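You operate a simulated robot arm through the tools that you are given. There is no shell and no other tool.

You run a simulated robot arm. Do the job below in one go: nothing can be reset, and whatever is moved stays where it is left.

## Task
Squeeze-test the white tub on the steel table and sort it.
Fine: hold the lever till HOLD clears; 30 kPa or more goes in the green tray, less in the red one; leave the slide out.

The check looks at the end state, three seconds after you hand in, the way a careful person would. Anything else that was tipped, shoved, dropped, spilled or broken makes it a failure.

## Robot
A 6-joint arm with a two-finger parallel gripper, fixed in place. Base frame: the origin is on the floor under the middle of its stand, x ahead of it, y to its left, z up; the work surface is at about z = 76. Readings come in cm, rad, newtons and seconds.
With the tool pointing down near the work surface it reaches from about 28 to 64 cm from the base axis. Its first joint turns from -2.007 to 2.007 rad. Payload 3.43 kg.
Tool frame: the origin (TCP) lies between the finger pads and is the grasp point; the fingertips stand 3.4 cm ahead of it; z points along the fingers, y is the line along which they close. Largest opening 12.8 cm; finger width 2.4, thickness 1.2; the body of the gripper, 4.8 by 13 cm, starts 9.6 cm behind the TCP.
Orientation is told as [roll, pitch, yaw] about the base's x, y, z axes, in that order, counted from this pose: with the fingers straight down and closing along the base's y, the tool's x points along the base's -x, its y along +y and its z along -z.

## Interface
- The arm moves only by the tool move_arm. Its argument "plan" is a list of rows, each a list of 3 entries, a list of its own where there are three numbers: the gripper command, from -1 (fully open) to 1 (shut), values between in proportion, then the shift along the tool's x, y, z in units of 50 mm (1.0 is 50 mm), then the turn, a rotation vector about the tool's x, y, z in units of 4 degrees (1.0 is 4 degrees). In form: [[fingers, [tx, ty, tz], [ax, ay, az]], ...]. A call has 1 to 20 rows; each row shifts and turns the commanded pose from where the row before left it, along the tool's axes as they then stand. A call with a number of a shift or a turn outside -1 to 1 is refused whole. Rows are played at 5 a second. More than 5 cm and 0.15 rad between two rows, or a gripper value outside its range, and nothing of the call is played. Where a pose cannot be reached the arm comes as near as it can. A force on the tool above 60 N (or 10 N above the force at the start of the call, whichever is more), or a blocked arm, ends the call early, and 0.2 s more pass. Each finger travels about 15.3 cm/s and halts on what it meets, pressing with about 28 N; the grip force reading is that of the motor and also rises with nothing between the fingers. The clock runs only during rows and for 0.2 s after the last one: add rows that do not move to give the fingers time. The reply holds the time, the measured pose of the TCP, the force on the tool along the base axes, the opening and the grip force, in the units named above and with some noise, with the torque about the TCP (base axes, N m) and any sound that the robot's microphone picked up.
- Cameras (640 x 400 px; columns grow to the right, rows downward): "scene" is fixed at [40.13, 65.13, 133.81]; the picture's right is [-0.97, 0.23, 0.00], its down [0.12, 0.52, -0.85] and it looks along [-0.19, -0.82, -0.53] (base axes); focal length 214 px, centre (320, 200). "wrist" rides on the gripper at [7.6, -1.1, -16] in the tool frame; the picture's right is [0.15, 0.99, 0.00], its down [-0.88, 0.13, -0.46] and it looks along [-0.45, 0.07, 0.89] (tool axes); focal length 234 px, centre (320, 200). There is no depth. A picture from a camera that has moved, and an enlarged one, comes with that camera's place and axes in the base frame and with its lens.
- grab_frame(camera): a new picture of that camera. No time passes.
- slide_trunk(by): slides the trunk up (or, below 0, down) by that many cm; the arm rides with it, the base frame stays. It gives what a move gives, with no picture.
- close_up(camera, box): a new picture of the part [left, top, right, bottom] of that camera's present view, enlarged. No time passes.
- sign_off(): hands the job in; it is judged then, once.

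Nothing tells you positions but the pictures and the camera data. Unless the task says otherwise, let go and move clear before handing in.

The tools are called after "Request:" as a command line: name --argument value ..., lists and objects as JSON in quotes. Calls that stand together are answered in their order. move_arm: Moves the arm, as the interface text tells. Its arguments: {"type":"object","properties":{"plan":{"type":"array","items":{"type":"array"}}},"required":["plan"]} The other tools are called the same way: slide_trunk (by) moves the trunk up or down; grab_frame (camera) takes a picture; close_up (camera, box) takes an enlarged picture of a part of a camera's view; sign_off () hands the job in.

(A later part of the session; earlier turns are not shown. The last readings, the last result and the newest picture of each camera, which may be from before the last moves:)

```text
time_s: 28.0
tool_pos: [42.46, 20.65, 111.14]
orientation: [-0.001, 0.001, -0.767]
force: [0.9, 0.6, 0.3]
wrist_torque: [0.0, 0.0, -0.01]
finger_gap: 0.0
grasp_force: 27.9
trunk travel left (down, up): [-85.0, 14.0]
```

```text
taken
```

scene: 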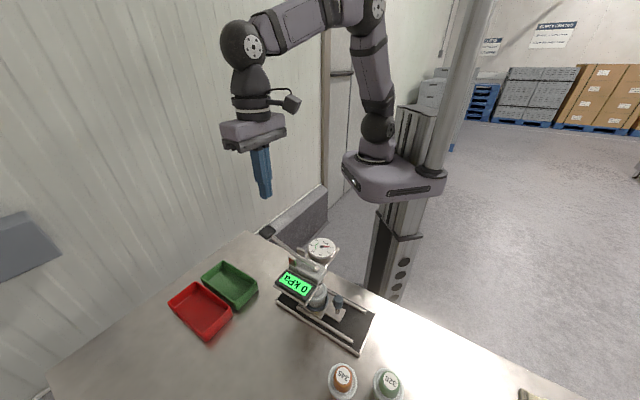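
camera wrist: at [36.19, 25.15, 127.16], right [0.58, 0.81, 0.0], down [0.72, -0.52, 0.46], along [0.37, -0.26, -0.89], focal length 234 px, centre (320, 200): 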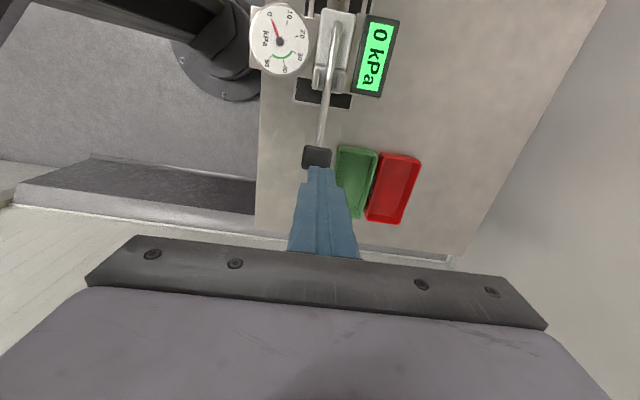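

I'm near the lever. I'll measure the handle and both trays from here.

Request:
close_up --camera "wrist" --box '[240, 0, 440, 240]'

Request:
close_up --camera "scene" --box '[240, 210, 350, 300]'

Request:
close_up --camera "wrist" --box '[280, 120, 360, 190]'

```text
1.67 times, centred on (340, 120) of wrist
camera zoom: at [36.19, 25.15, 127.16], right [0.58, 0.81, 0.0], down [0.72, -0.52, 0.46], along [0.37, -0.26, -0.89], focal length 390 px, centre (287, 333)
```

zoom: 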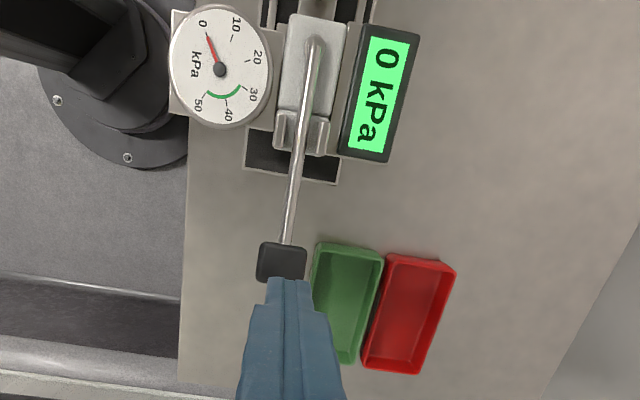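

```text
4.44 times, centred on (295, 255) of scene
camera zoom: at [40.13, 65.13, 133.81], right [-0.97, 0.23, 0.0], down [0.12, 0.52, -0.85], along [-0.19, -0.82, -0.53], focal length 953 px, centre (431, -44)
```

zoom: 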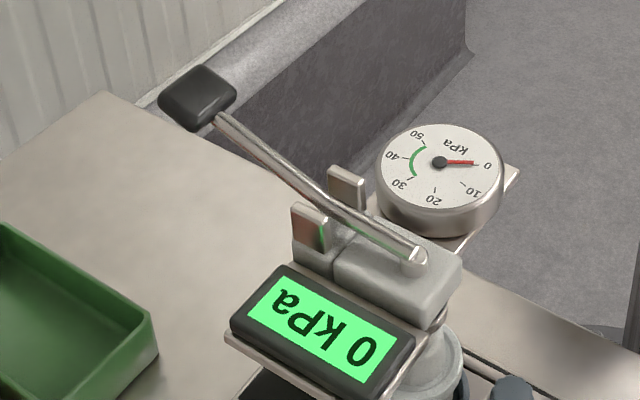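

```text
5.71 times, centred on (320, 155) of wrist
camera zoom: at [36.19, 25.15, 127.16], right [0.58, 0.81, 0.0], down [0.72, -0.52, 0.46], along [0.37, -0.26, -0.89], focal length 1338 px, centre (320, 457)
```

zoom: 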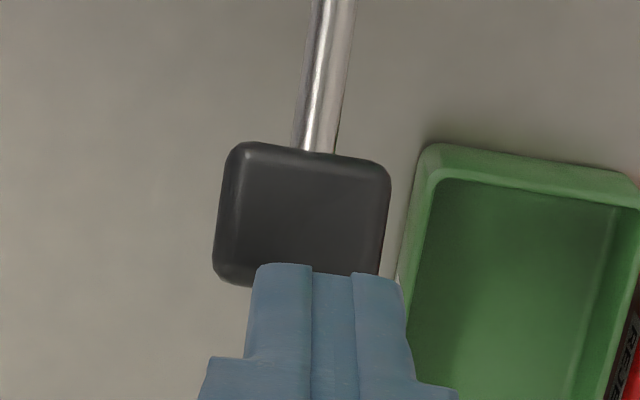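

The handle's centre is at about (43.7, 19.4, 96.4) and its top is near z 97.3. I'll place the closed fingertips just above it.

Request:
move_arm --plan '[[1, [-0.35, 0, 0], [0, 0, 0]], [1, [0, 0, 0.6], [0, 0, 0]], [1, [0, 0, 0.6], [0, 0, 0]], [1, [0, 0, 0.55], [0, 0, 0]], [1, [0, 0, 0], [0, 0, 0]]]'

Request:
close_up --camera "wrist" --box '[240, 60, 400, 220]'

Request:
close_up --camera "scene" --box '[230, 180, 340, 290]'

```text
time_s: 29.2
tool_pos: [43.74, 19.42, 102.28]
orientation: [-0.001, -0.001, -0.768]
force: [0.7, -0.7, 1.0]
wrist_torque: [-0.03, 0.0, 0.03]
finger_gap: 0.02
grasp_force: 27.9
trunk travel left (down, up): [-85.0, 14.0]
```

```text
2.50 times, centred on (320, 140) of wrist
camera zoom: at [37.39, 23.92, 118.41], right [0.58, 0.81, 0.0], down [0.72, -0.52, 0.46], along [0.37, -0.26, -0.89], focal length 585 px, centre (320, 350)
```

zoom: 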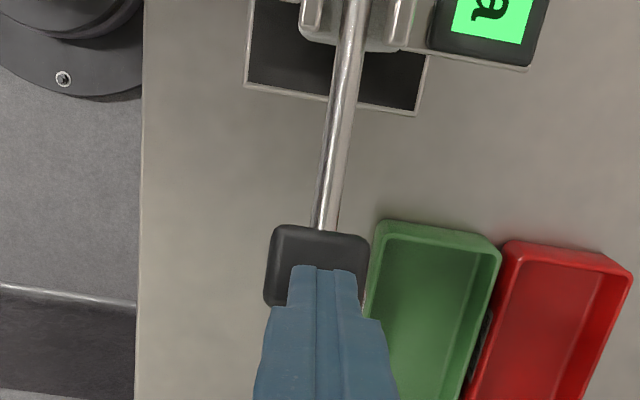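

```text
3.64 times, centred on (285, 235) of scene
camera zoom: at [40.13, 65.13, 133.81], right [-0.97, 0.23, 0.0], down [0.12, 0.52, -0.85], along [-0.19, -0.82, -0.53], focal length 780 px, centre (447, 73)
```

zoom: 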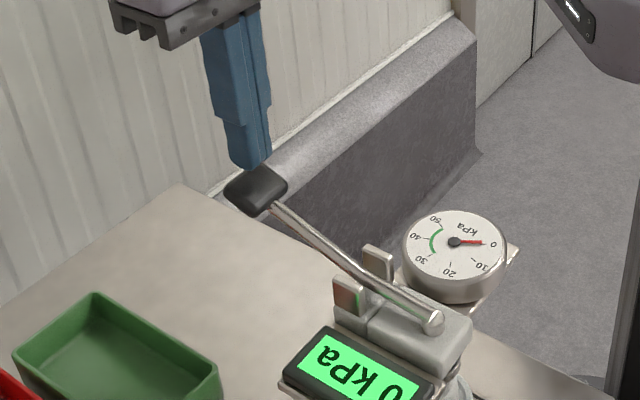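

The fingertips are right over the handle. I'll lower in small steps and see how the lever responds.

Request:
move_arm --plan '[[1, [0, 0, 0.1], [0, 0, 0]], [1, [0, 0, 0.1], [0, 0, 0]], [1, [0, 0, 0.1], [0, 0, 0]], [1, [0, 0, 0.06], [0, 0, 0]], [1, [0, 0, 0.06], [0, 0, 0]], [1, [0, 0, 0.06], [0, 0, 0]], [1, [0, 0, 0], [0, 0, 0]]]'

Request:
close_up --camera "scene" --box '[230, 190, 350, 300]'

```text
time_s: 30.8
tool_pos: [43.68, 19.36, 100.04]
orientation: [0.001, 0.0, -0.768]
force: [0.6, 0.4, 1.2]
wrist_torque: [-0.01, -0.01, 0.0]
finger_gap: 0.01
grasp_force: 27.9
trunk travel left (down, up): [-85.0, 14.0]
```

```text
3.64 times, centred on (290, 245) of scene
camera zoom: at [40.13, 65.13, 133.81], right [-0.97, 0.23, 0.0], down [0.12, 0.52, -0.85], along [-0.19, -0.82, -0.53], focal length 780 px, centre (429, 36)
```

zoom: 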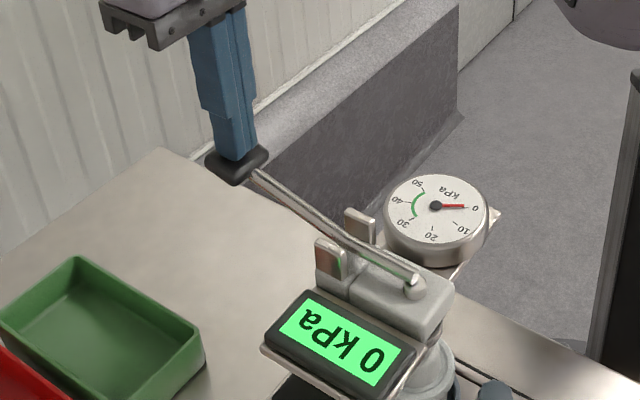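

The tips are about to touch the handle. I'll keep going down in small steps.

Request:
move_arm --plan '[[1, [0, 0, 0.06], [0, 0, 0]], [1, [0, 0, 0.06], [0, 0, 0]], [1, [0, 0, 0.06], [0, 0, 0]], [1, [0, 0, 0.06], [0, 0, 0]], [1, [0, 0, 0], [0, 0, 0]]]'

Request:
close_up --camera "scene" --box '[230, 190, 350, 300]'

```text
time_s: 32.0
tool_pos: [43.87, 19.46, 98.85]
orientation: [-0.002, -0.001, -0.767]
force: [0.4, -0.3, 1.5]
wrist_torque: [-0.04, -0.03, -0.01]
finger_gap: 0.0
grasp_force: 27.9
trunk travel left (down, up): [-85.0, 14.0]
```

```text
3.64 times, centred on (290, 245) of scene
camera zoom: at [40.13, 65.13, 133.81], right [-0.97, 0.23, 0.0], down [0.12, 0.52, -0.85], along [-0.19, -0.82, -0.53], focal length 780 px, centre (429, 36)
```

zoom: 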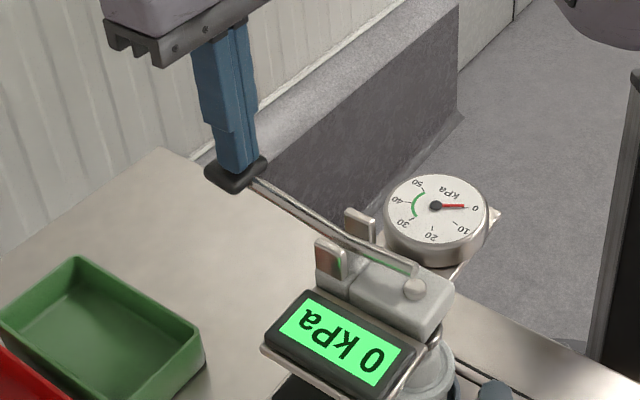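

The lever is moving. I'll look closely at the pivot and the plunger end.

Request:
close_up --camera "scene" --box '[255, 220, 315, 290]'

Request:
close_up --camera "wrist" --box '[240, 0, 440, 220]'

```text
5.71 times, centred on (285, 255) of scene
camera zoom: at [40.13, 65.13, 133.81], right [-0.97, 0.23, 0.0], down [0.12, 0.52, -0.85], along [-0.19, -0.82, -0.53], focal length 1226 px, centre (520, -114)
```

zoom: 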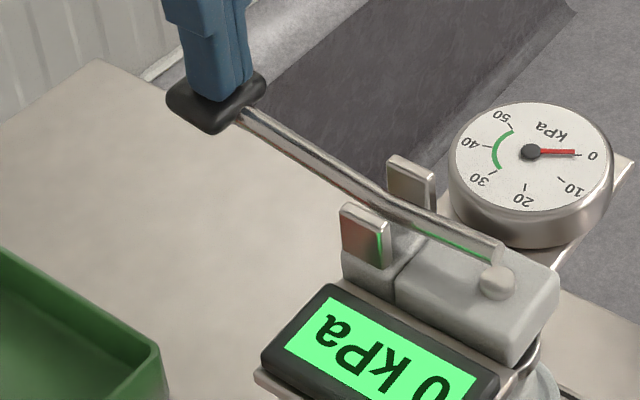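

```text
1.82 times, centred on (340, 110) of wrist
camera zoom: at [37.47, 23.95, 114.81], right [0.58, 0.81, 0.0], down [0.72, -0.52, 0.46], along [0.37, -0.26, -0.89], focal length 426 px, centre (284, 364)
```

zoom: 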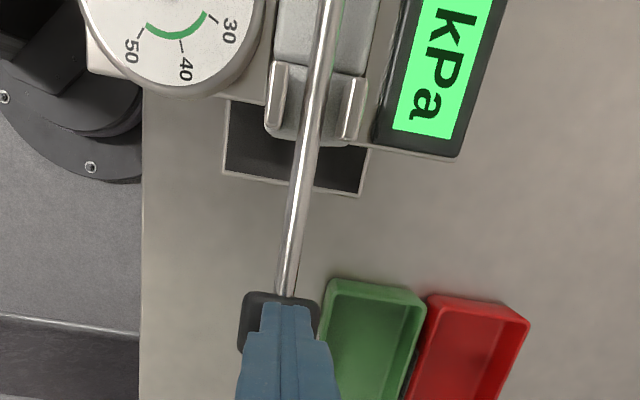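

The lever pivots between the two posts, so pushing the handle down lifts its far end off the plunger. Pressing the tub must mean lifting the handle. I'll back off upward and see whether the lever returns.

Request:
move_arm --plan '[[1, [0, 0, -0.06], [0, 0, 0]], [1, [0, 0, -0.1], [0, 0, 0]], [1, [0, 0, -0.2], [0, 0, 0]], [1, [0, 0, -0.4], [0, 0, 0]], [1, [0, 0, 0], [0, 0, 0]]]'

Request:
close_up --camera "scene" --box '[245, 210, 325, 300]'

```text
time_s: 33.2
tool_pos: [43.64, 19.35, 102.65]
orientation: [-0.001, 0.002, -0.768]
force: [-1.2, 0.7, 0.4]
wrist_torque: [-0.03, -0.01, 0.01]
finger_gap: 0.01
grasp_force: 28.1
trunk travel left (down, up): [-85.0, 14.0]
```

```text
4.44 times, centred on (285, 255) of scene
camera zoom: at [40.13, 65.13, 133.81], right [-0.97, 0.23, 0.0], down [0.12, 0.52, -0.85], along [-0.19, -0.82, -0.53], focal length 953 px, centre (476, -44)
```

zoom: 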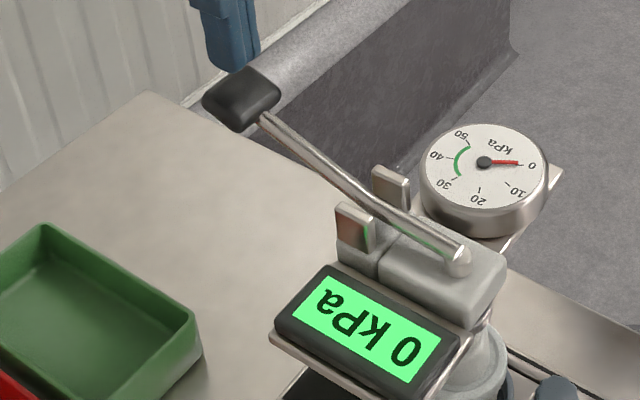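

The lever springs back to rest, so to press the tub I need to lift the handle. I'll open the fingers and straddle the handle from above.

Request:
move_arm --plan '[[0.5, [0, 0, 0], [0, 0, 0]], [0, [0, 0, 0], [0, 0, 0]], [0, [0, 0, 0], [0, 0, 0]], [0, [0, 0, 0], [0, 0, 0]]]'

Request:
close_up --camera "wrist" --box '[240, 60, 400, 220]'

```text
time_s: 34.2
tool_pos: [43.7, 19.6, 102.5]
orientation: [-0.001, 0.0, -0.769]
force: [0.6, -0.1, -0.4]
wrist_torque: [0.0, 0.02, -0.01]
finger_gap: 6.41
grasp_force: 0.0
trunk travel left (down, up): [-85.0, 14.0]
```

```text
2.50 times, centred on (320, 140) of wrist
camera zoom: at [37.43, 23.97, 118.59], right [0.58, 0.81, 0.0], down [0.72, -0.52, 0.46], along [0.37, -0.27, -0.89], focal length 585 px, centre (320, 350)
```

zoom: 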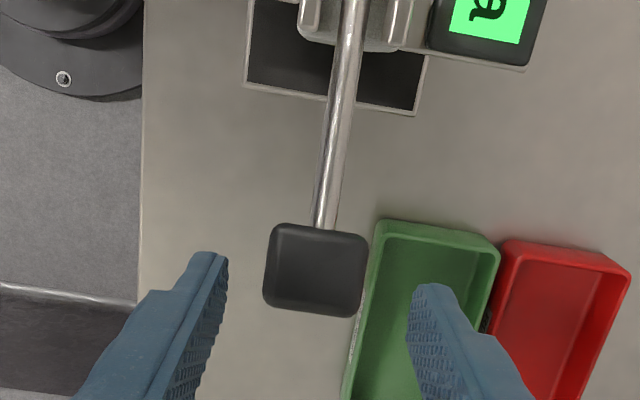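

The handle sits between the open fingers. I'll lower around it and close.

Request:
move_arm --plan '[[0, [0, 0, 0.4], [0, 0, 0]], [0, [0, 0, 0.5], [0, 0, 0]], [0, [0, 0, 0.32], [0, 0, 0]], [0, [0, 0, 0], [0, 0, 0]], [0.2, [0, 0, 0], [0, 0, 0]], [0.35, [0, 0, 0], [0, 0, 0]], [0.5, [0, 0, 0], [0, 0, 0]], [0.6, [0, 0, 0], [0, 0, 0]], [0.6, [0, 0, 0], [0, 0, 0]]]'

Request:
close_up --camera "scene" --box '[225, 190, 345, 300]'

Request:
grab_frame --camera "wrist"

```text
time_s: 36.2
tool_pos: [43.6, 19.25, 96.38]
orientation: [-0.001, 0.001, -0.769]
force: [-6.1, -6.1, -0.1]
wrist_torque: [-0.15, -0.49, -0.78]
finger_gap: 3.96
grasp_force: 28.1
trunk travel left (down, up): [-85.0, 14.0]
```

```text
3.64 times, centred on (285, 245) of scene
camera zoom: at [40.13, 65.13, 133.81], right [-0.97, 0.23, 0.0], down [0.12, 0.52, -0.85], along [-0.19, -0.82, -0.53], focal length 780 px, centre (447, 36)
```

zoom: 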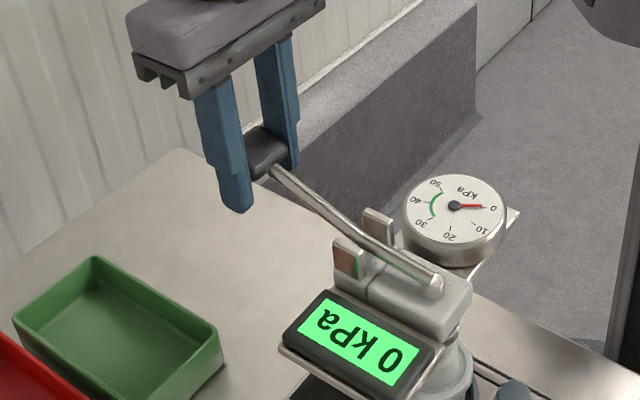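

```text
taken
camera wrist: at [37.4, 23.83, 112.45], right [0.58, 0.81, 0.0], down [0.72, -0.52, 0.45], along [0.37, -0.27, -0.89], focal length 234 px, centre (320, 200)
```

wrist: 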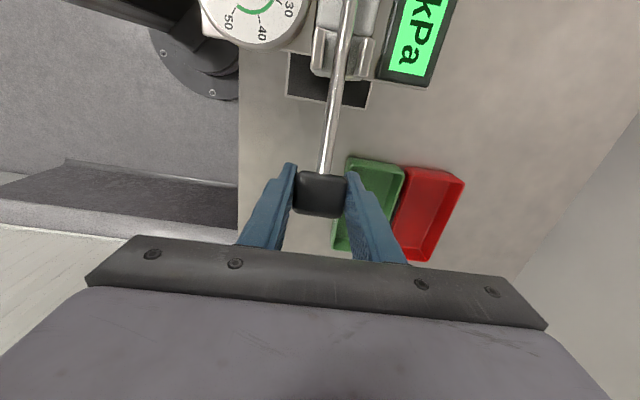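

The handle is gripped, with a slight sideways and yaw mismatch (about 8 N and 0.8 Nm). I'll relax that by turning 1° and shifting a little before lifting.

Request:
move_arm --plan '[[0.6, [0, -0.006, 0], [0, 0, 0.12]], [0.6, [0, -0.005, 0], [0, 0, 0.12]], [0.6, [0, 0, 0], [0, 0, 0]]]'

```text
time_s: 37.0
tool_pos: [43.64, 19.37, 96.43]
orientation: [-0.002, -0.001, -0.785]
force: [-5.1, -8.0, 0.9]
wrist_torque: [-0.09, -0.34, 0.25]
finger_gap: 3.99
grasp_force: 27.7
trunk travel left (down, up): [-85.0, 14.0]
```

The yaw torque is nearly gone. I'll remove the remaining sideways force.

Request:
move_arm --plan '[[0.6, [0, -0.012, 0], [0, 0, -0.04]], [0.6, [0, -0.012, 0], [0, 0, 0]], [0.6, [0, 0, 0], [0, 0, 0]]]'

```text
time_s: 37.8
tool_pos: [43.68, 19.34, 96.39]
orientation: [-0.002, 0.001, -0.781]
force: [-4.6, -3.9, 0.2]
wrist_torque: [-0.13, -0.43, -0.54]
finger_gap: 3.97
grasp_force: 28.2
trunk travel left (down, up): [-85.0, 14.0]
```

Now I'll lift the handle a little along its arc and watch the force and the display.

Request:
move_arm --plan '[[0.6, [0.015, 0, -0.05], [0, 0, 0]], [0.6, [0.017, 0, -0.05], [0, 0, 0]], [0.6, [0, 0, 0], [0, 0, 0]]]'

Request:
close_up --camera "scene" --box '[225, 190, 345, 310]'

```text
time_s: 38.6
tool_pos: [43.57, 19.33, 96.76]
orientation: [-0.004, 0.002, -0.78]
force: [1.5, -6.0, -0.3]
wrist_torque: [0.05, -0.18, -0.19]
finger_gap: 3.99
grasp_force: 28.0
trunk travel left (down, up): [-85.0, 14.0]
```

```text
3.33 times, centred on (285, 250) of scene
camera zoom: at [40.13, 65.13, 133.81], right [-0.97, 0.23, 0.0], down [0.12, 0.52, -0.85], along [-0.19, -0.82, -0.53], focal length 715 px, centre (437, 33)
```

zoom: 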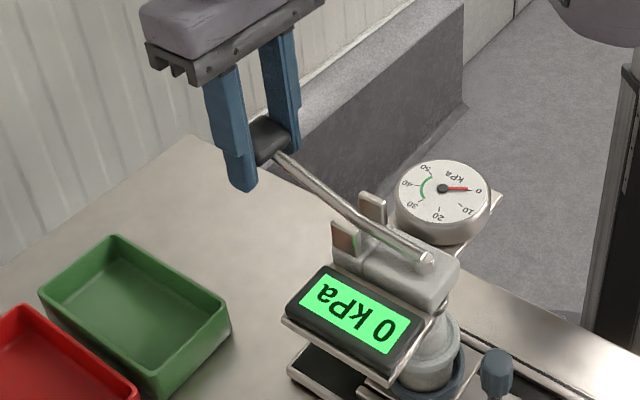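

It rises freely with no display change yet. I'll lift further, with less pull toward the press.

Request:
move_arm --plan '[[0.6, [-0.002, 0, -0.06], [0, 0, 0]], [0.6, [0.01, 0, -0.06], [0, 0, 0]], [0.6, [0.014, 0, -0.06], [0, 0, 0]], [0.6, [0, 0, 0], [0, 0, 0]]]'

Request:
close_up --camera "scene" --box '[225, 190, 345, 310]'

```text
time_s: 39.6
tool_pos: [43.51, 19.51, 97.8]
orientation: [-0.005, 0.003, -0.78]
force: [1.4, -3.6, -0.2]
wrist_torque: [-0.03, -0.14, -0.21]
finger_gap: 3.94
grasp_force: 28.3
trunk travel left (down, up): [-85.0, 14.0]
```

```text
3.33 times, centred on (285, 250) of scene
camera zoom: at [40.13, 65.13, 133.81], right [-0.97, 0.23, 0.0], down [0.12, 0.52, -0.85], along [-0.19, -0.82, -0.53], focal length 715 px, centre (437, 33)
```

zoom: 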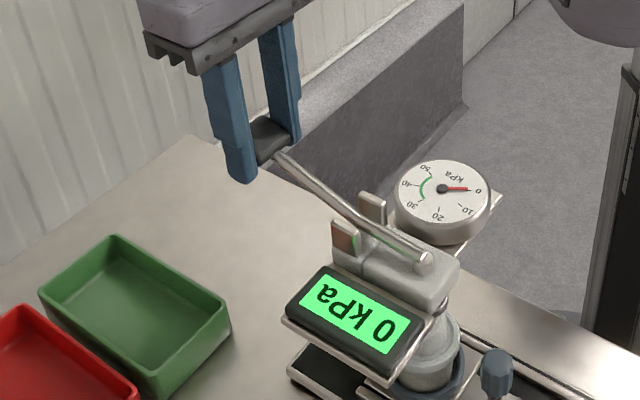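

I'll check whether the handle really rises or is slipping between the pads.

Request:
close_up --camera "scene" --box '[250, 200, 320, 270]'

Request:
close_up --camera "wrist" --box '[240, 0, 420, 220]'

```text
5.71 times, centred on (285, 235) of scene
camera zoom: at [40.13, 65.13, 133.81], right [-0.97, 0.23, 0.0], down [0.12, 0.52, -0.85], along [-0.19, -0.82, -0.53], focal length 1226 px, centre (520, 0)
```

zoom: 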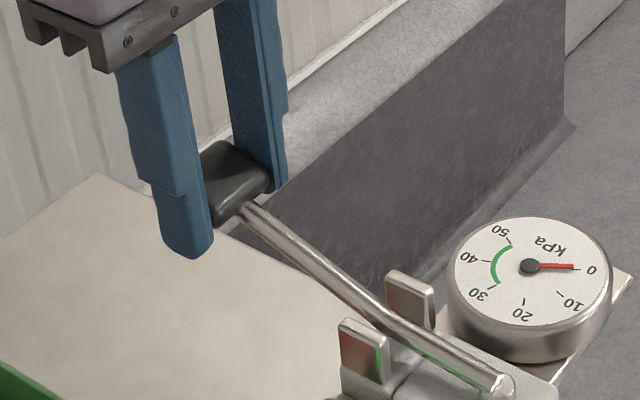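

```text
1.82 times, centred on (330, 110) of wrist
camera zoom: at [37.39, 24.12, 113.84], right [0.59, 0.81, 0.0], down [0.72, -0.53, 0.45], along [0.36, -0.27, -0.89], focal length 426 px, centre (302, 364)
```

zoom: 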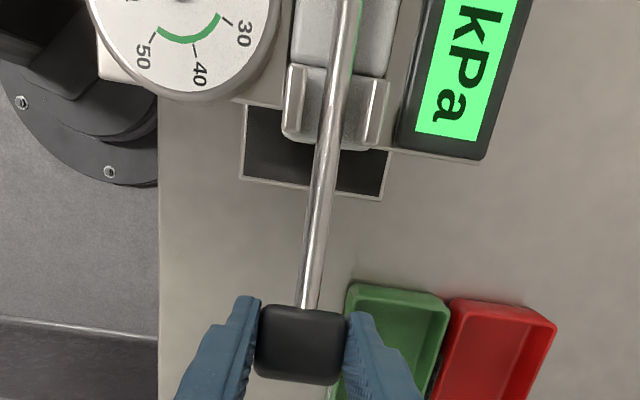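

The rod hasn't moved, so the pads slid up the handle with little load. Before forcing a lift, I'll check what a full downward stroke does. I'll open, rise clear and press from above.

Request:
move_arm --plan '[[0.3, [0, 0, 0], [0, 0, 0]], [0, [0, 0, 0], [0, 0, 0]], [0, [0, 0, -0.5], [0, 0, 0]], [0, [0, 0, -0.6], [0, 0, 0]], [0.5, [0, 0, 0], [0, 0, 0]], [1, [0, 0, 0], [0, 0, 0]], [1, [0, 0, 0], [0, 0, 0]]]'

Request:
close_up --camera "scene" --box '[250, 200, 320, 290]'

```text
time_s: 41.2
tool_pos: [43.44, 19.58, 103.39]
orientation: [0.001, 0.001, -0.781]
force: [0.1, 0.1, 0.1]
wrist_torque: [0.0, -0.01, 0.03]
finger_gap: 0.02
grasp_force: 27.6
trunk travel left (down, up): [-85.0, 14.0]
```

```text
4.44 times, centred on (285, 245) of scene
camera zoom: at [40.13, 65.13, 133.81], right [-0.97, 0.23, 0.0], down [0.12, 0.52, -0.85], along [-0.19, -0.82, -0.53], focal length 953 px, centre (476, 0)
```

zoom: 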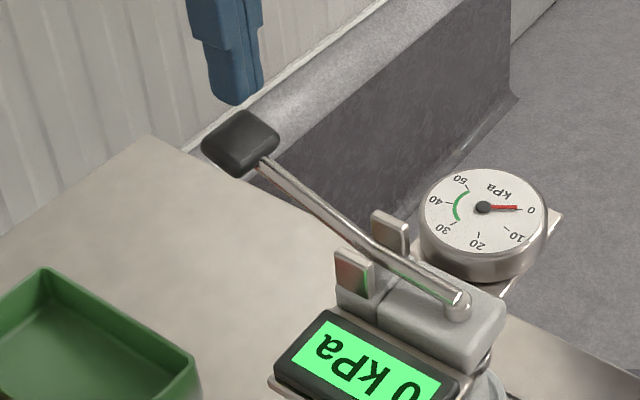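

The lever is at rest again. I'll press the handle down from above, step by step, watching the display.

Request:
move_arm --plan '[[1, [0, 0, 0.3], [0, 0, 0]], [1, [0, 0, 0.3], [0, 0, 0]], [1, [0, 0, 0.1], [0, 0, 0]], [1, [0, 0, 0.1], [0, 0, 0]], [1, [0, 0, 0.1], [0, 0, 0]], [1, [0, 0, 0.1], [0, 0, 0]], [1, [0, 0, 0.1], [0, 0, 0]], [1, [0, 0, 0], [0, 0, 0]]]'

Request:
close_up --camera "scene" --box '[240, 200, 330, 300]'

```text
time_s: 43.0
tool_pos: [43.48, 19.53, 97.83]
orientation: [0.0, 0.0, -0.782]
force: [-0.3, -0.8, 1.6]
wrist_torque: [-0.04, -0.02, -0.01]
finger_gap: 0.0
grasp_force: 27.8
trunk travel left (down, up): [-85.0, 14.0]
```

```text
4.00 times, centred on (285, 250) of scene
camera zoom: at [40.13, 65.13, 133.81], right [-0.97, 0.23, 0.0], down [0.12, 0.52, -0.85], along [-0.19, -0.82, -0.53], focal length 858 px, centre (460, 0)
```

zoom: 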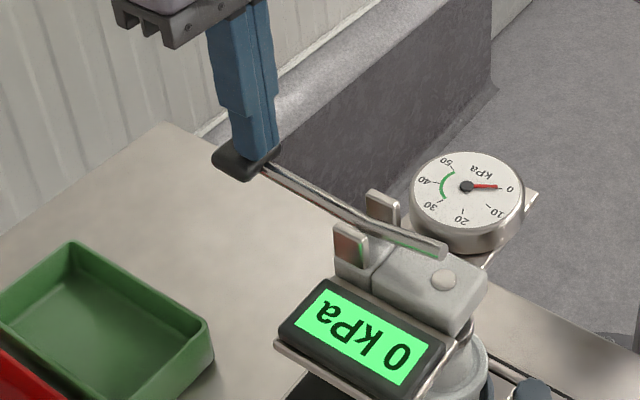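

Now it's clear: the lever pivots at the posts, and only its short end drives the plunger. The downward stroke does nothing, and gripping the handle slips. The short end sits directly above the plunger, so I can push it down there from above. I'll go up and move over it.

Request:
move_arm --plan '[[1, [0, 0, -0.1], [0, 0, 0]], [1, [0, 0, -0.2], [0, 0, 0]], [1, [0, 0, -0.5], [0, 0, 0]], [1, [0, 0, -0.6], [0, 0, 0]], [1, [0, 0, -0.6], [0, 0, 0]], [1, [0.5, 0, 0], [0, 0, 0]], [1, [0.9, 0, 0], [0, 0, 0]], [1, [0.9, 0.006, 0], [0, 0, 0]], [1, [0.8, 0.006, 0], [0, 0, 0]], [1, [0, 0, 0], [0, 0, 0]]]'

Request:
grab_frame --camera "wrist"

Request:
close_up --camera "scene" --box '[250, 170, 370, 310]'

```text
time_s: 45.2
tool_pos: [32.49, 30.45, 107.82]
orientation: [-0.001, 0.0, -0.782]
force: [0.2, -0.1, 0.1]
wrist_torque: [0.01, -0.01, 0.0]
finger_gap: 0.0
grasp_force: 27.8
trunk travel left (down, up): [-85.0, 14.0]
```

```text
taken
camera wrist: at [26.27, 35.07, 123.9], right [0.59, 0.81, 0.0], down [0.72, -0.53, 0.46], along [0.37, -0.27, -0.89], focal length 234 px, centre (320, 200)
```

wrist: 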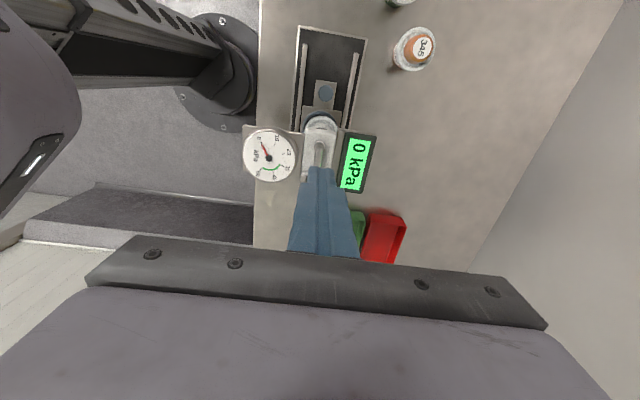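

```text
2.86 times, centred on (310, 240) of scene
camera zoom: at [40.13, 65.13, 133.81], right [-0.97, 0.23, 0.0], down [0.12, 0.52, -0.85], along [-0.19, -0.82, -0.53], focal length 613 px, centre (349, 86)
```

zoom: 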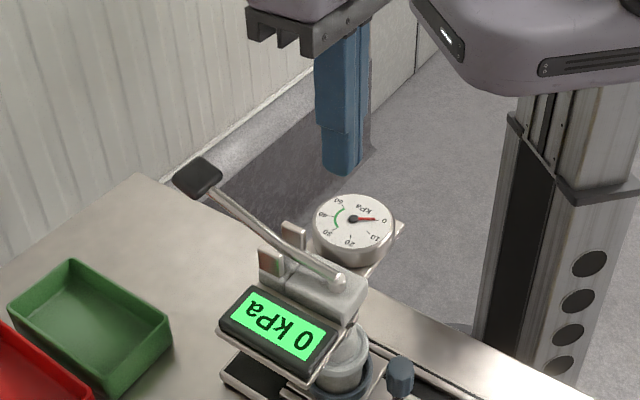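

I'm above the press head with the lever back at rest. I'll check the tip's alignment over the lever end.

Request:
close_up --camera "wrist" --box '[270, 90, 370, 200]'

```text
3.64 times, centred on (320, 145) of wrist
camera zoom: at [26.27, 35.07, 123.9], right [0.59, 0.81, 0.0], down [0.72, -0.53, 0.46], along [0.37, -0.27, -0.89], focal length 852 px, centre (320, 400)
```

zoom: 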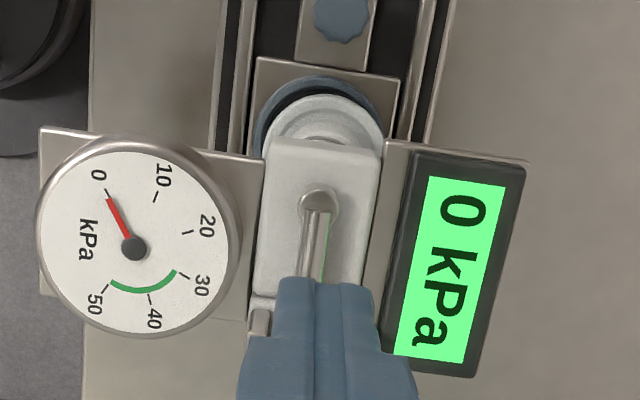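

The tip overlaps the lever end right over the plunger. I'll lower quickly to just above it, then take small steps.

Request:
move_arm --plan '[[1, [0, 0.03, 0.6], [0, 0, 0]], [1, [0, 0, 0.7], [0, 0, 0]], [1, [0, 0, 0.6], [0, 0, 0]], [1, [0, 0, 0.2], [0, 0, 0]], [1, [0, 0, 0], [0, 0, 0]]]'

Request:
close_up --camera "wrist" --box '[270, 90, 370, 200]'

Request:
close_up --camera "scene" --box '[260, 210, 350, 310]'

```text
time_s: 46.4
tool_pos: [32.51, 30.64, 97.32]
orientation: [0.0, -0.001, -0.783]
force: [-0.2, -0.1, 0.5]
wrist_torque: [-0.02, 0.01, -0.01]
finger_gap: 0.0
grasp_force: 28.3
trunk travel left (down, up): [-85.0, 14.0]
```

```text
3.64 times, centred on (320, 145) of wrist
camera zoom: at [26.37, 35.2, 113.43], right [0.59, 0.81, 0.0], down [0.72, -0.53, 0.46], along [0.37, -0.27, -0.89], focal length 852 px, centre (320, 400)
```

zoom: 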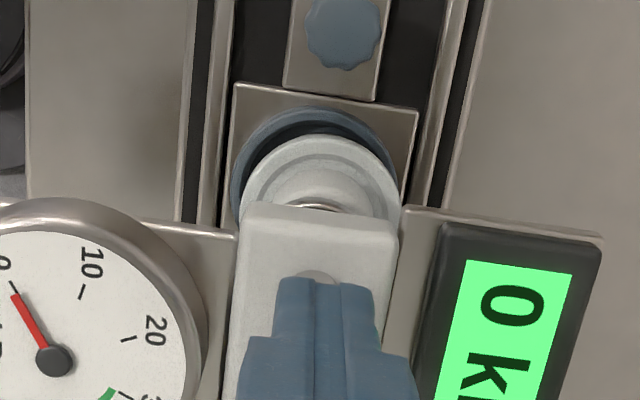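

```text
4.00 times, centred on (305, 260) of scene
camera zoom: at [40.13, 65.13, 133.81], right [-0.97, 0.23, 0.0], down [0.12, 0.52, -0.85], along [-0.19, -0.82, -0.53], focal length 858 px, centre (380, -40)
```

zoom: 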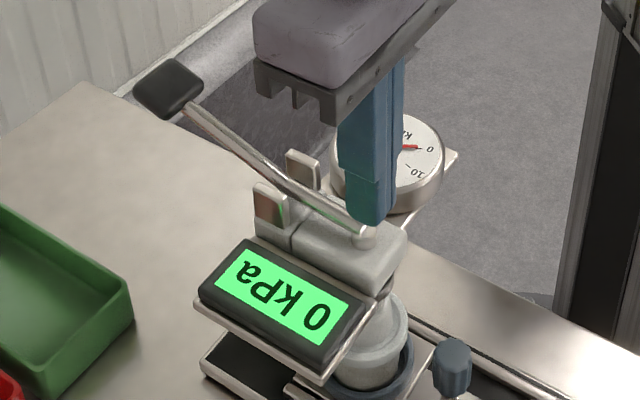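

The tip is right over the plunger's lever end. I'll press down in small steps.

Request:
move_arm --plan '[[1, [0, 0, 0.06], [0, 0, 0]], [1, [0, 0, 0.06], [0, 0, 0]], [1, [0, 0, 0.04], [0, 0, 0]], [1, [0, 0, 0], [0, 0, 0]]]'

Request:
close_up --camera "scene" --box '[260, 210, 350, 310]'

```text
time_s: 47.4
tool_pos: [32.6, 30.58, 96.54]
orientation: [0.0, 0.0, -0.783]
force: [0.0, 0.0, 0.4]
wrist_torque: [-0.04, -0.02, 0.05]
finger_gap: 0.0
grasp_force: 28.2
trunk travel left (down, up): [-85.0, 14.0]
```

```text
4.00 times, centred on (305, 260) of scene
camera zoom: at [40.13, 65.13, 133.81], right [-0.97, 0.23, 0.0], down [0.12, 0.52, -0.85], along [-0.19, -0.82, -0.53], focal length 858 px, centre (380, -40)
```

zoom: 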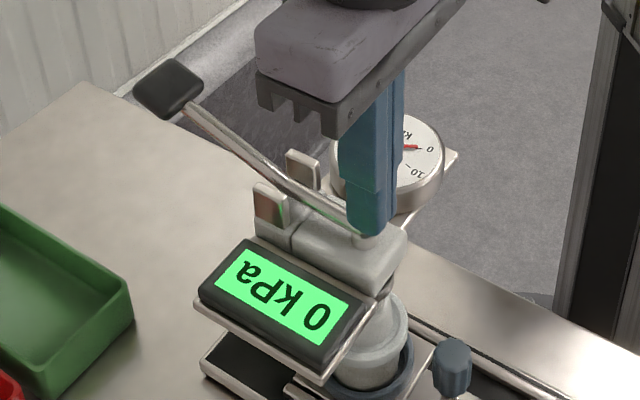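

Request:
move_arm --plan '[[1, [0, 0, 0.03], [0, 0, 0]], [1, [0, 0, 0.03], [0, 0, 0]], [1, [0, 0, 0.03], [0, 0, 0]], [1, [0, 0, 0], [0, 0, 0]]]'

Request:
close_up --camera "scene" --box '[260, 210, 350, 310]'

```text
time_s: 48.4
tool_pos: [32.56, 30.66, 96.04]
orientation: [0.0, 0.002, -0.781]
force: [0.7, -0.1, 1.2]
wrist_torque: [0.0, 0.0, -0.02]
finger_gap: 0.01
grasp_force: 28.5
trunk travel left (down, up): [-85.0, 14.0]
```

```text
4.00 times, centred on (305, 260) of scene
camera zoom: at [40.13, 65.13, 133.81], right [-0.97, 0.23, 0.0], down [0.12, 0.52, -0.85], along [-0.19, -0.82, -0.53], focal length 858 px, centre (380, -40)
```

zoom: 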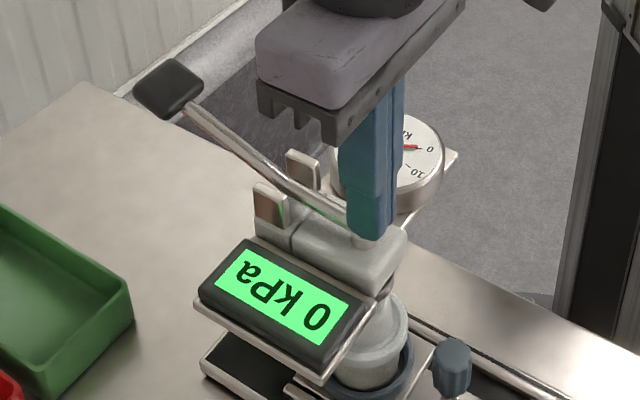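

Request:
move_arm --plan '[[1, [0, 0, 0.02], [0, 0, 0]], [1, [0, 0, 0.02], [0, 0, 0]], [1, [0, 0, 0], [0, 0, 0]]]'

Request:
close_up --camera "scene" --box '[260, 210, 350, 310]'

```text
time_s: 49.2
tool_pos: [32.67, 30.58, 95.89]
orientation: [0.0, 0.0, -0.781]
force: [0.1, -0.3, -0.8]
wrist_torque: [-0.03, 0.0, -0.01]
finger_gap: 0.0
grasp_force: 28.3
trunk travel left (down, up): [-85.0, 14.0]
```

```text
4.00 times, centred on (305, 260) of scene
camera zoom: at [40.13, 65.13, 133.81], right [-0.97, 0.23, 0.0], down [0.12, 0.52, -0.85], along [-0.19, -0.82, -0.53], focal length 858 px, centre (380, -40)
```

zoom: 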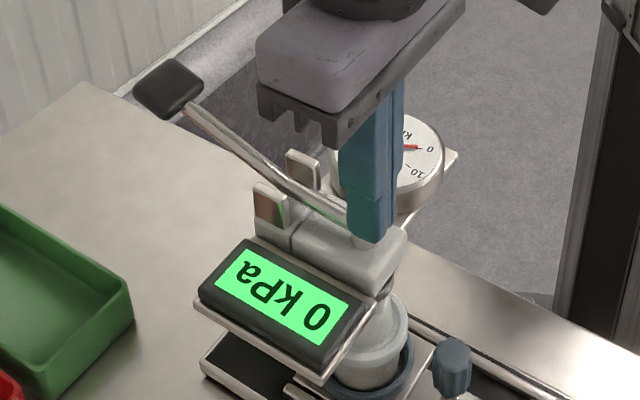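

Request:
move_arm --plan '[[1, [0, 0, 0.02], [0, 0, 0]], [1, [0, 0, 0.02], [0, 0, 0]], [1, [0, 0, 0.02], [0, 0, 0]], [1, [0, 0, 0], [0, 0, 0]]]'

Request:
close_up --camera "scene" --box '[260, 210, 350, 310]'

```text
time_s: 50.2
tool_pos: [32.66, 30.61, 95.58]
orientation: [0.0, 0.0, -0.782]
force: [-0.6, 0.3, -0.3]
wrist_torque: [0.02, 0.0, 0.04]
finger_gap: 0.0
grasp_force: 27.7
trunk travel left (down, up): [-85.0, 14.0]
```

```text
4.00 times, centred on (305, 260) of scene
camera zoom: at [40.13, 65.13, 133.81], right [-0.97, 0.23, 0.0], down [0.12, 0.52, -0.85], along [-0.19, -0.82, -0.53], focal length 858 px, centre (380, -40)
```

zoom: 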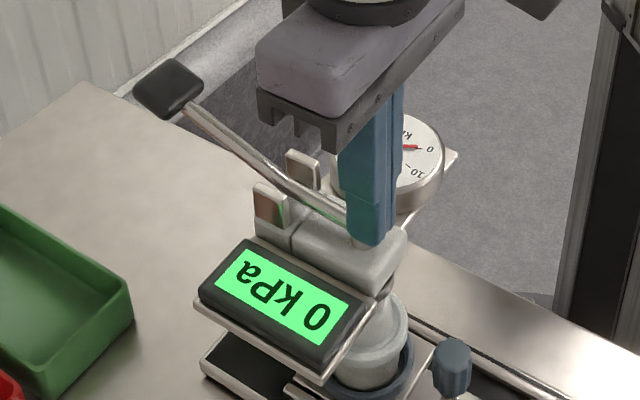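

Request:
close_up --camera "scene" --box '[285, 240, 325, 285]'

Request:
close_up --camera "wrist" --box '[280, 120, 360, 200]'

```text
8.89 times, centred on (305, 262) of scene
camera zoom: at [40.13, 65.13, 133.81], right [-0.97, 0.23, 0.0], down [0.12, 0.52, -0.85], along [-0.19, -0.82, -0.53], focal length 1906 px, centre (453, -356)
```

zoom: 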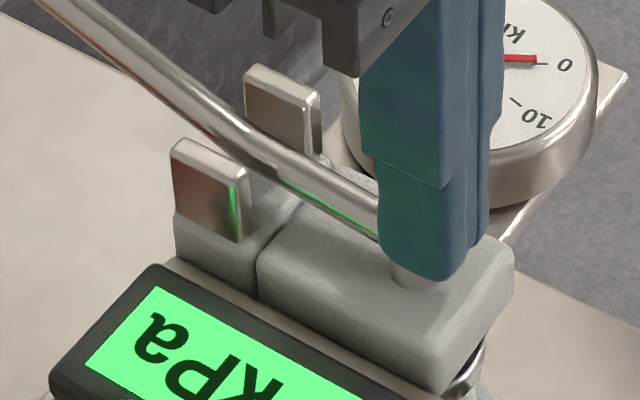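

```text
5.00 times, centred on (320, 160) of wrist
camera zoom: at [26.37, 35.2, 111.69], right [0.59, 0.81, 0.0], down [0.72, -0.53, 0.46], along [0.37, -0.27, -0.89], focal length 1171 px, centre (320, 400)
```

zoom: 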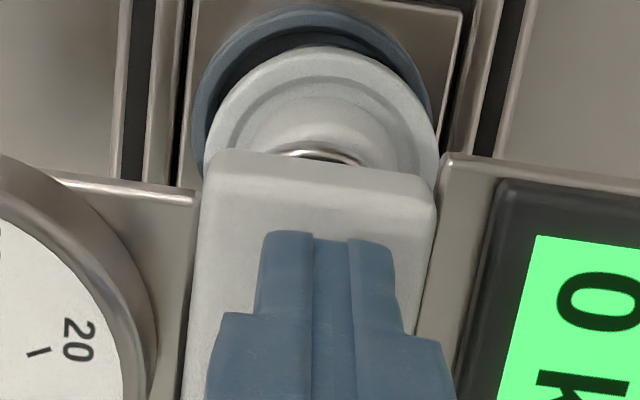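

The tip is very near the rod end but has not touched it yet. I'll continue carefully.

Request:
move_arm --plan '[[1, [0, 0, 0.02], [0, 0, 0]], [1, [0, 0, 0.02], [0, 0, 0]], [1, [0, 0, 0.02], [0, 0, 0]], [1, [0, 0, 0], [0, 0, 0]]]'

Request:
close_up --camera "scene" --box '[260, 220, 330, 300]'

```text
time_s: 51.2
tool_pos: [32.5, 30.61, 95.31]
orientation: [0.0, 0.001, -0.781]
force: [0.1, -0.2, -0.5]
wrist_torque: [-0.03, -0.01, 0.01]
finger_gap: 0.0
grasp_force: 28.0
trunk travel left (down, up): [-85.0, 14.0]
```

```text
5.00 times, centred on (295, 260) of scene
camera zoom: at [40.13, 65.13, 133.81], right [-0.97, 0.23, 0.0], down [0.12, 0.52, -0.85], along [-0.19, -0.82, -0.53], focal length 1072 px, centre (445, -100)
```

zoom: 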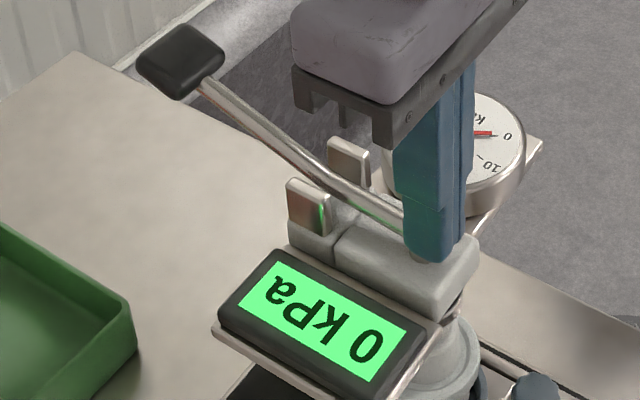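

The plunger top works out nearer z 91.1, so contact should come within a few millimetres.

Request:
move_arm --plan '[[1, [0, 0, 0.02], [0, 0, 0]], [1, [0, 0, 0.02], [0, 0, 0]], [1, [0, 0, 0.02], [0, 0, 0]], [1, [0, 0, 0], [0, 0, 0]]]'

Request:
close_up --camera "scene" --box '[260, 220, 330, 300]'

```text
time_s: 52.2
tool_pos: [32.59, 30.68, 95.0]
orientation: [0.0, -0.001, -0.782]
force: [-0.3, 0.3, -0.3]
wrist_torque: [0.01, -0.03, 0.0]
finger_gap: 0.02
grasp_force: 28.1
trunk travel left (down, up): [-85.0, 14.0]
```

```text
5.00 times, centred on (295, 260) of scene
camera zoom: at [40.13, 65.13, 133.81], right [-0.97, 0.23, 0.0], down [0.12, 0.52, -0.85], along [-0.19, -0.82, -0.53], focal length 1072 px, centre (445, -100)
```

zoom: 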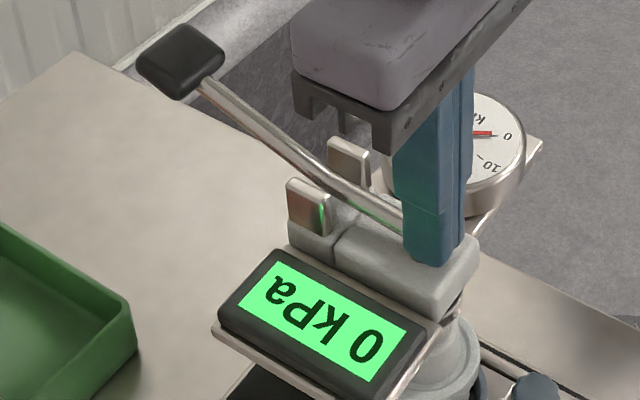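

Request:
move_arm --plan '[[1, [0, 0, 0.02], [0, 0, 0]], [1, [0, 0, 0.02], [0, 0, 0]], [1, [0, 0, 0], [0, 0, 0]]]'

Request:
close_up --camera "scene" --box '[260, 220, 330, 300]'

```text
time_s: 53.0
tool_pos: [32.59, 30.71, 94.76]
orientation: [-0.001, 0.0, -0.782]
force: [-0.2, -0.9, 0.3]
wrist_torque: [0.0, -0.04, -0.01]
finger_gap: 0.01
grasp_force: 28.5
trunk travel left (down, up): [-85.0, 14.0]
```

```text
5.00 times, centred on (295, 260) of scene
camera zoom: at [40.13, 65.13, 133.81], right [-0.97, 0.23, 0.0], down [0.12, 0.52, -0.85], along [-0.19, -0.82, -0.53], focal length 1072 px, centre (445, -100)
```

zoom: 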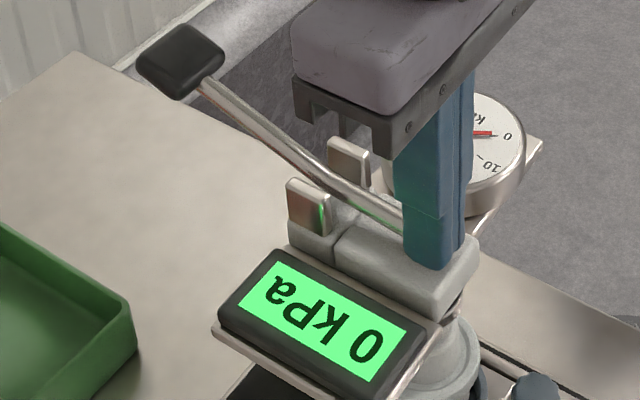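

Request:
move_arm --plan '[[1, [0, 0, 0.02], [0, 0, 0]], [1, [0, 0, 0.02], [0, 0, 0]], [1, [0, 0, 0], [0, 0, 0]]]'

Request:
close_up --camera "scene" --box '[270, 230, 330, 300]'

Request:
close_up --camera "wrist" --box '[280, 120, 360, 200]'

```text
time_s: 53.8
tool_pos: [32.62, 30.68, 94.55]
orientation: [-0.001, 0.0, -0.782]
force: [0.5, 0.2, 0.2]
wrist_torque: [0.04, -0.03, 0.02]
finger_gap: 0.01
grasp_force: 28.1
trunk travel left (down, up): [-85.0, 14.0]
```

```text
5.71 times, centred on (300, 265) of scene
camera zoom: at [40.13, 65.13, 133.81], right [-0.97, 0.23, 0.0], down [0.12, 0.52, -0.85], along [-0.19, -0.82, -0.53], focal length 1226 px, centre (434, -171)
```

zoom: 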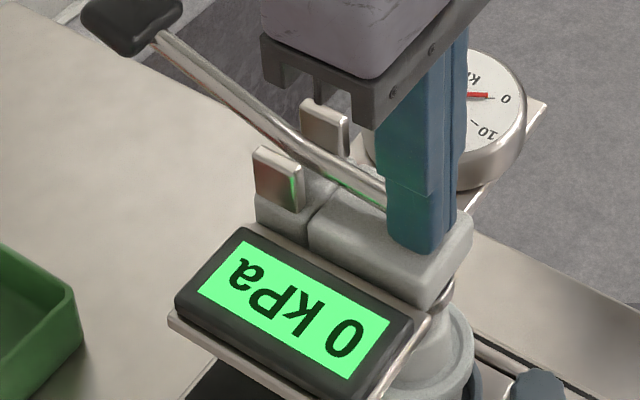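

```text
5.00 times, centred on (320, 160) of wrist
camera zoom: at [26.37, 35.23, 110.67], right [0.59, 0.81, 0.0], down [0.72, -0.53, 0.46], along [0.37, -0.27, -0.89], focal length 1171 px, centre (320, 400)
```

zoom: 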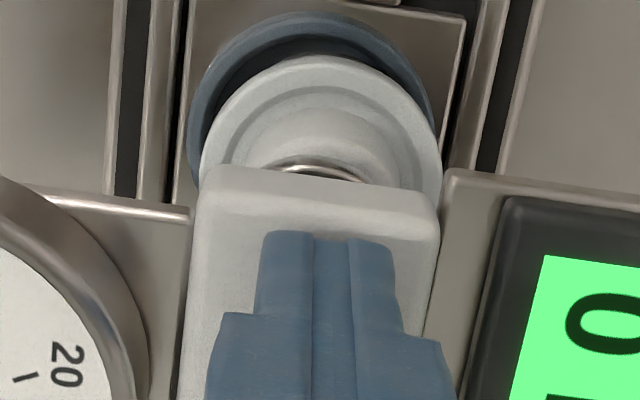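

There is still no contact at z 91.15. The tapered tip seems to be just past the rod's end, over the bare plunger. I'll go up, shift 1.2 cm along the rod, and come down on the lever itself.

Request:
move_arm --plan '[[1, [0, 0, -0.3], [0, 0, 0]], [1, [0, 0, -0.3], [0, 0, 0]], [1, [-0.24, 0, 0], [0, 0, 0]], [1, [0, 0, 0], [0, 0, 0]]]'

Request:
close_up --camera "scene" --box '[270, 230, 330, 300]'

Request:
close_up --camera "wrist" --box '[270, 110, 370, 210]'

```text
time_s: 54.8
tool_pos: [33.43, 29.78, 97.73]
orientation: [0.0, 0.001, -0.783]
force: [-0.5, -0.8, -0.2]
wrist_torque: [0.05, -0.01, -0.01]
finger_gap: 0.01
grasp_force: 28.0
trunk travel left (down, up): [-85.0, 14.0]
```

```text
5.71 times, centred on (300, 265) of scene
camera zoom: at [40.13, 65.13, 133.81], right [-0.97, 0.23, 0.0], down [0.12, 0.52, -0.85], along [-0.19, -0.82, -0.53], focal length 1226 px, centre (434, -171)
```

zoom: 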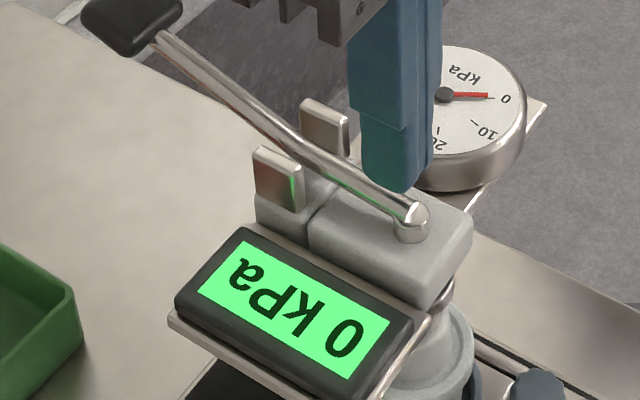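

```text
4.00 times, centred on (320, 160) of wrist
camera zoom: at [27.19, 34.36, 113.68], right [0.59, 0.81, 0.0], down [0.72, -0.53, 0.46], along [0.37, -0.27, -0.89], focal length 937 px, centre (320, 360)
```

zoom: 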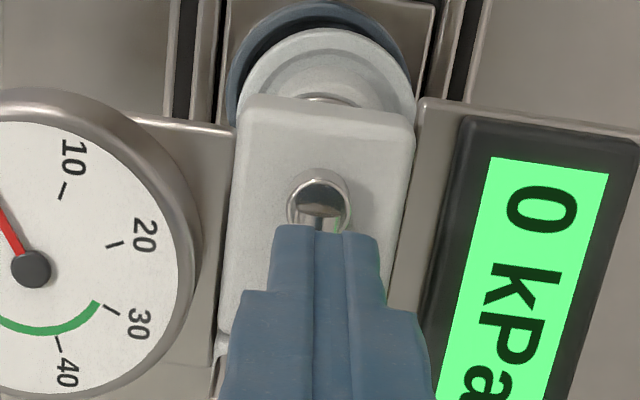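

The finger passed the rod end without any force, so the short end can't be used to press. The lever's free direction is handle-down, and it was hard against a stop when I tried to lift. I had only pushed it about 13°, so I'll go back to the handle and test a full downward stroke.

Request:
move_arm --plan '[[1, [0, 0, -0.8], [0, 0, 0]], [1, [0, 0, -0.8], [0, 0, 0]], [1, [0, 0, -0.4], [0, 0, 0]], [1, [-0.5, 0, 0], [0, 0, 0]], [1, [-0.9, 0, 0], [0, 0, 0]], [1, [-0.9, 0, 0], [0, 0, 0]], [1, [-0.56, 0, 0], [0, 0, 0]], [1, [0, 0, 0], [0, 0, 0]]]'

Request:
close_up --camera "wrist" --box '[240, 60, 400, 220]'

```text
time_s: 56.6
tool_pos: [43.61, 19.63, 107.61]
orientation: [0.0, 0.0, -0.782]
force: [-0.8, 1.1, 0.2]
wrist_torque: [0.02, 0.01, 0.01]
finger_gap: 0.01
grasp_force: 27.7
trunk travel left (down, up): [-85.0, 14.0]
```

```text
2.50 times, centred on (320, 140) of wrist
camera zoom: at [37.38, 24.29, 123.71], right [0.59, 0.81, 0.0], down [0.72, -0.53, 0.46], along [0.37, -0.27, -0.89], focal length 585 px, centre (320, 350)
```

zoom: 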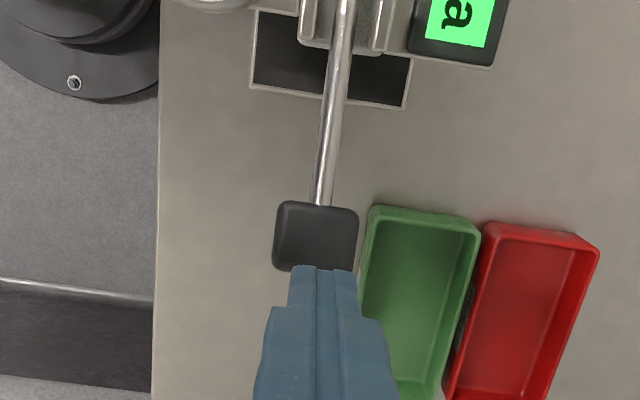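

Request:
move_arm --plan '[[1, [0, 0, 0.7], [0, 0, 0]], [1, [0, 0, 0.6], [0, 0, 0]], [1, [0, 0, 0.2], [0, 0, 0]], [1, [0, 0, 0.1], [0, 0, 0]], [1, [0, 0, 0.1], [0, 0, 0]], [1, [0, 0, 0.1], [0, 0, 0]], [1, [0, 0, 0.1], [0, 0, 0]], [1, [0, 0, 0.1], [0, 0, 0]], [1, [0, 0, 0.1], [0, 0, 0]], [1, [0, 0, 0.1], [0, 0, 0]], [1, [0, 0, 0], [0, 0, 0]]]'

Request:
close_up --camera "scene" --box '[230, 200, 340, 310]'

```text
time_s: 59.0
tool_pos: [43.48, 19.61, 96.58]
orientation: [0.002, 0.0, -0.781]
force: [1.7, 0.4, 1.9]
wrist_torque: [0.01, -0.01, -0.01]
finger_gap: 0.0
grasp_force: 28.0
trunk travel left (down, up): [-85.0, 14.0]
```

```text
3.64 times, centred on (285, 255) of scene
camera zoom: at [40.13, 65.13, 133.81], right [-0.97, 0.23, 0.0], down [0.12, 0.52, -0.85], along [-0.19, -0.82, -0.53], focal length 780 px, centre (447, 0)
```

zoom: 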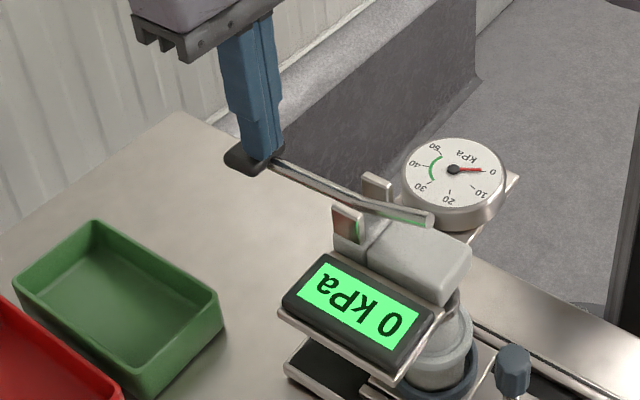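

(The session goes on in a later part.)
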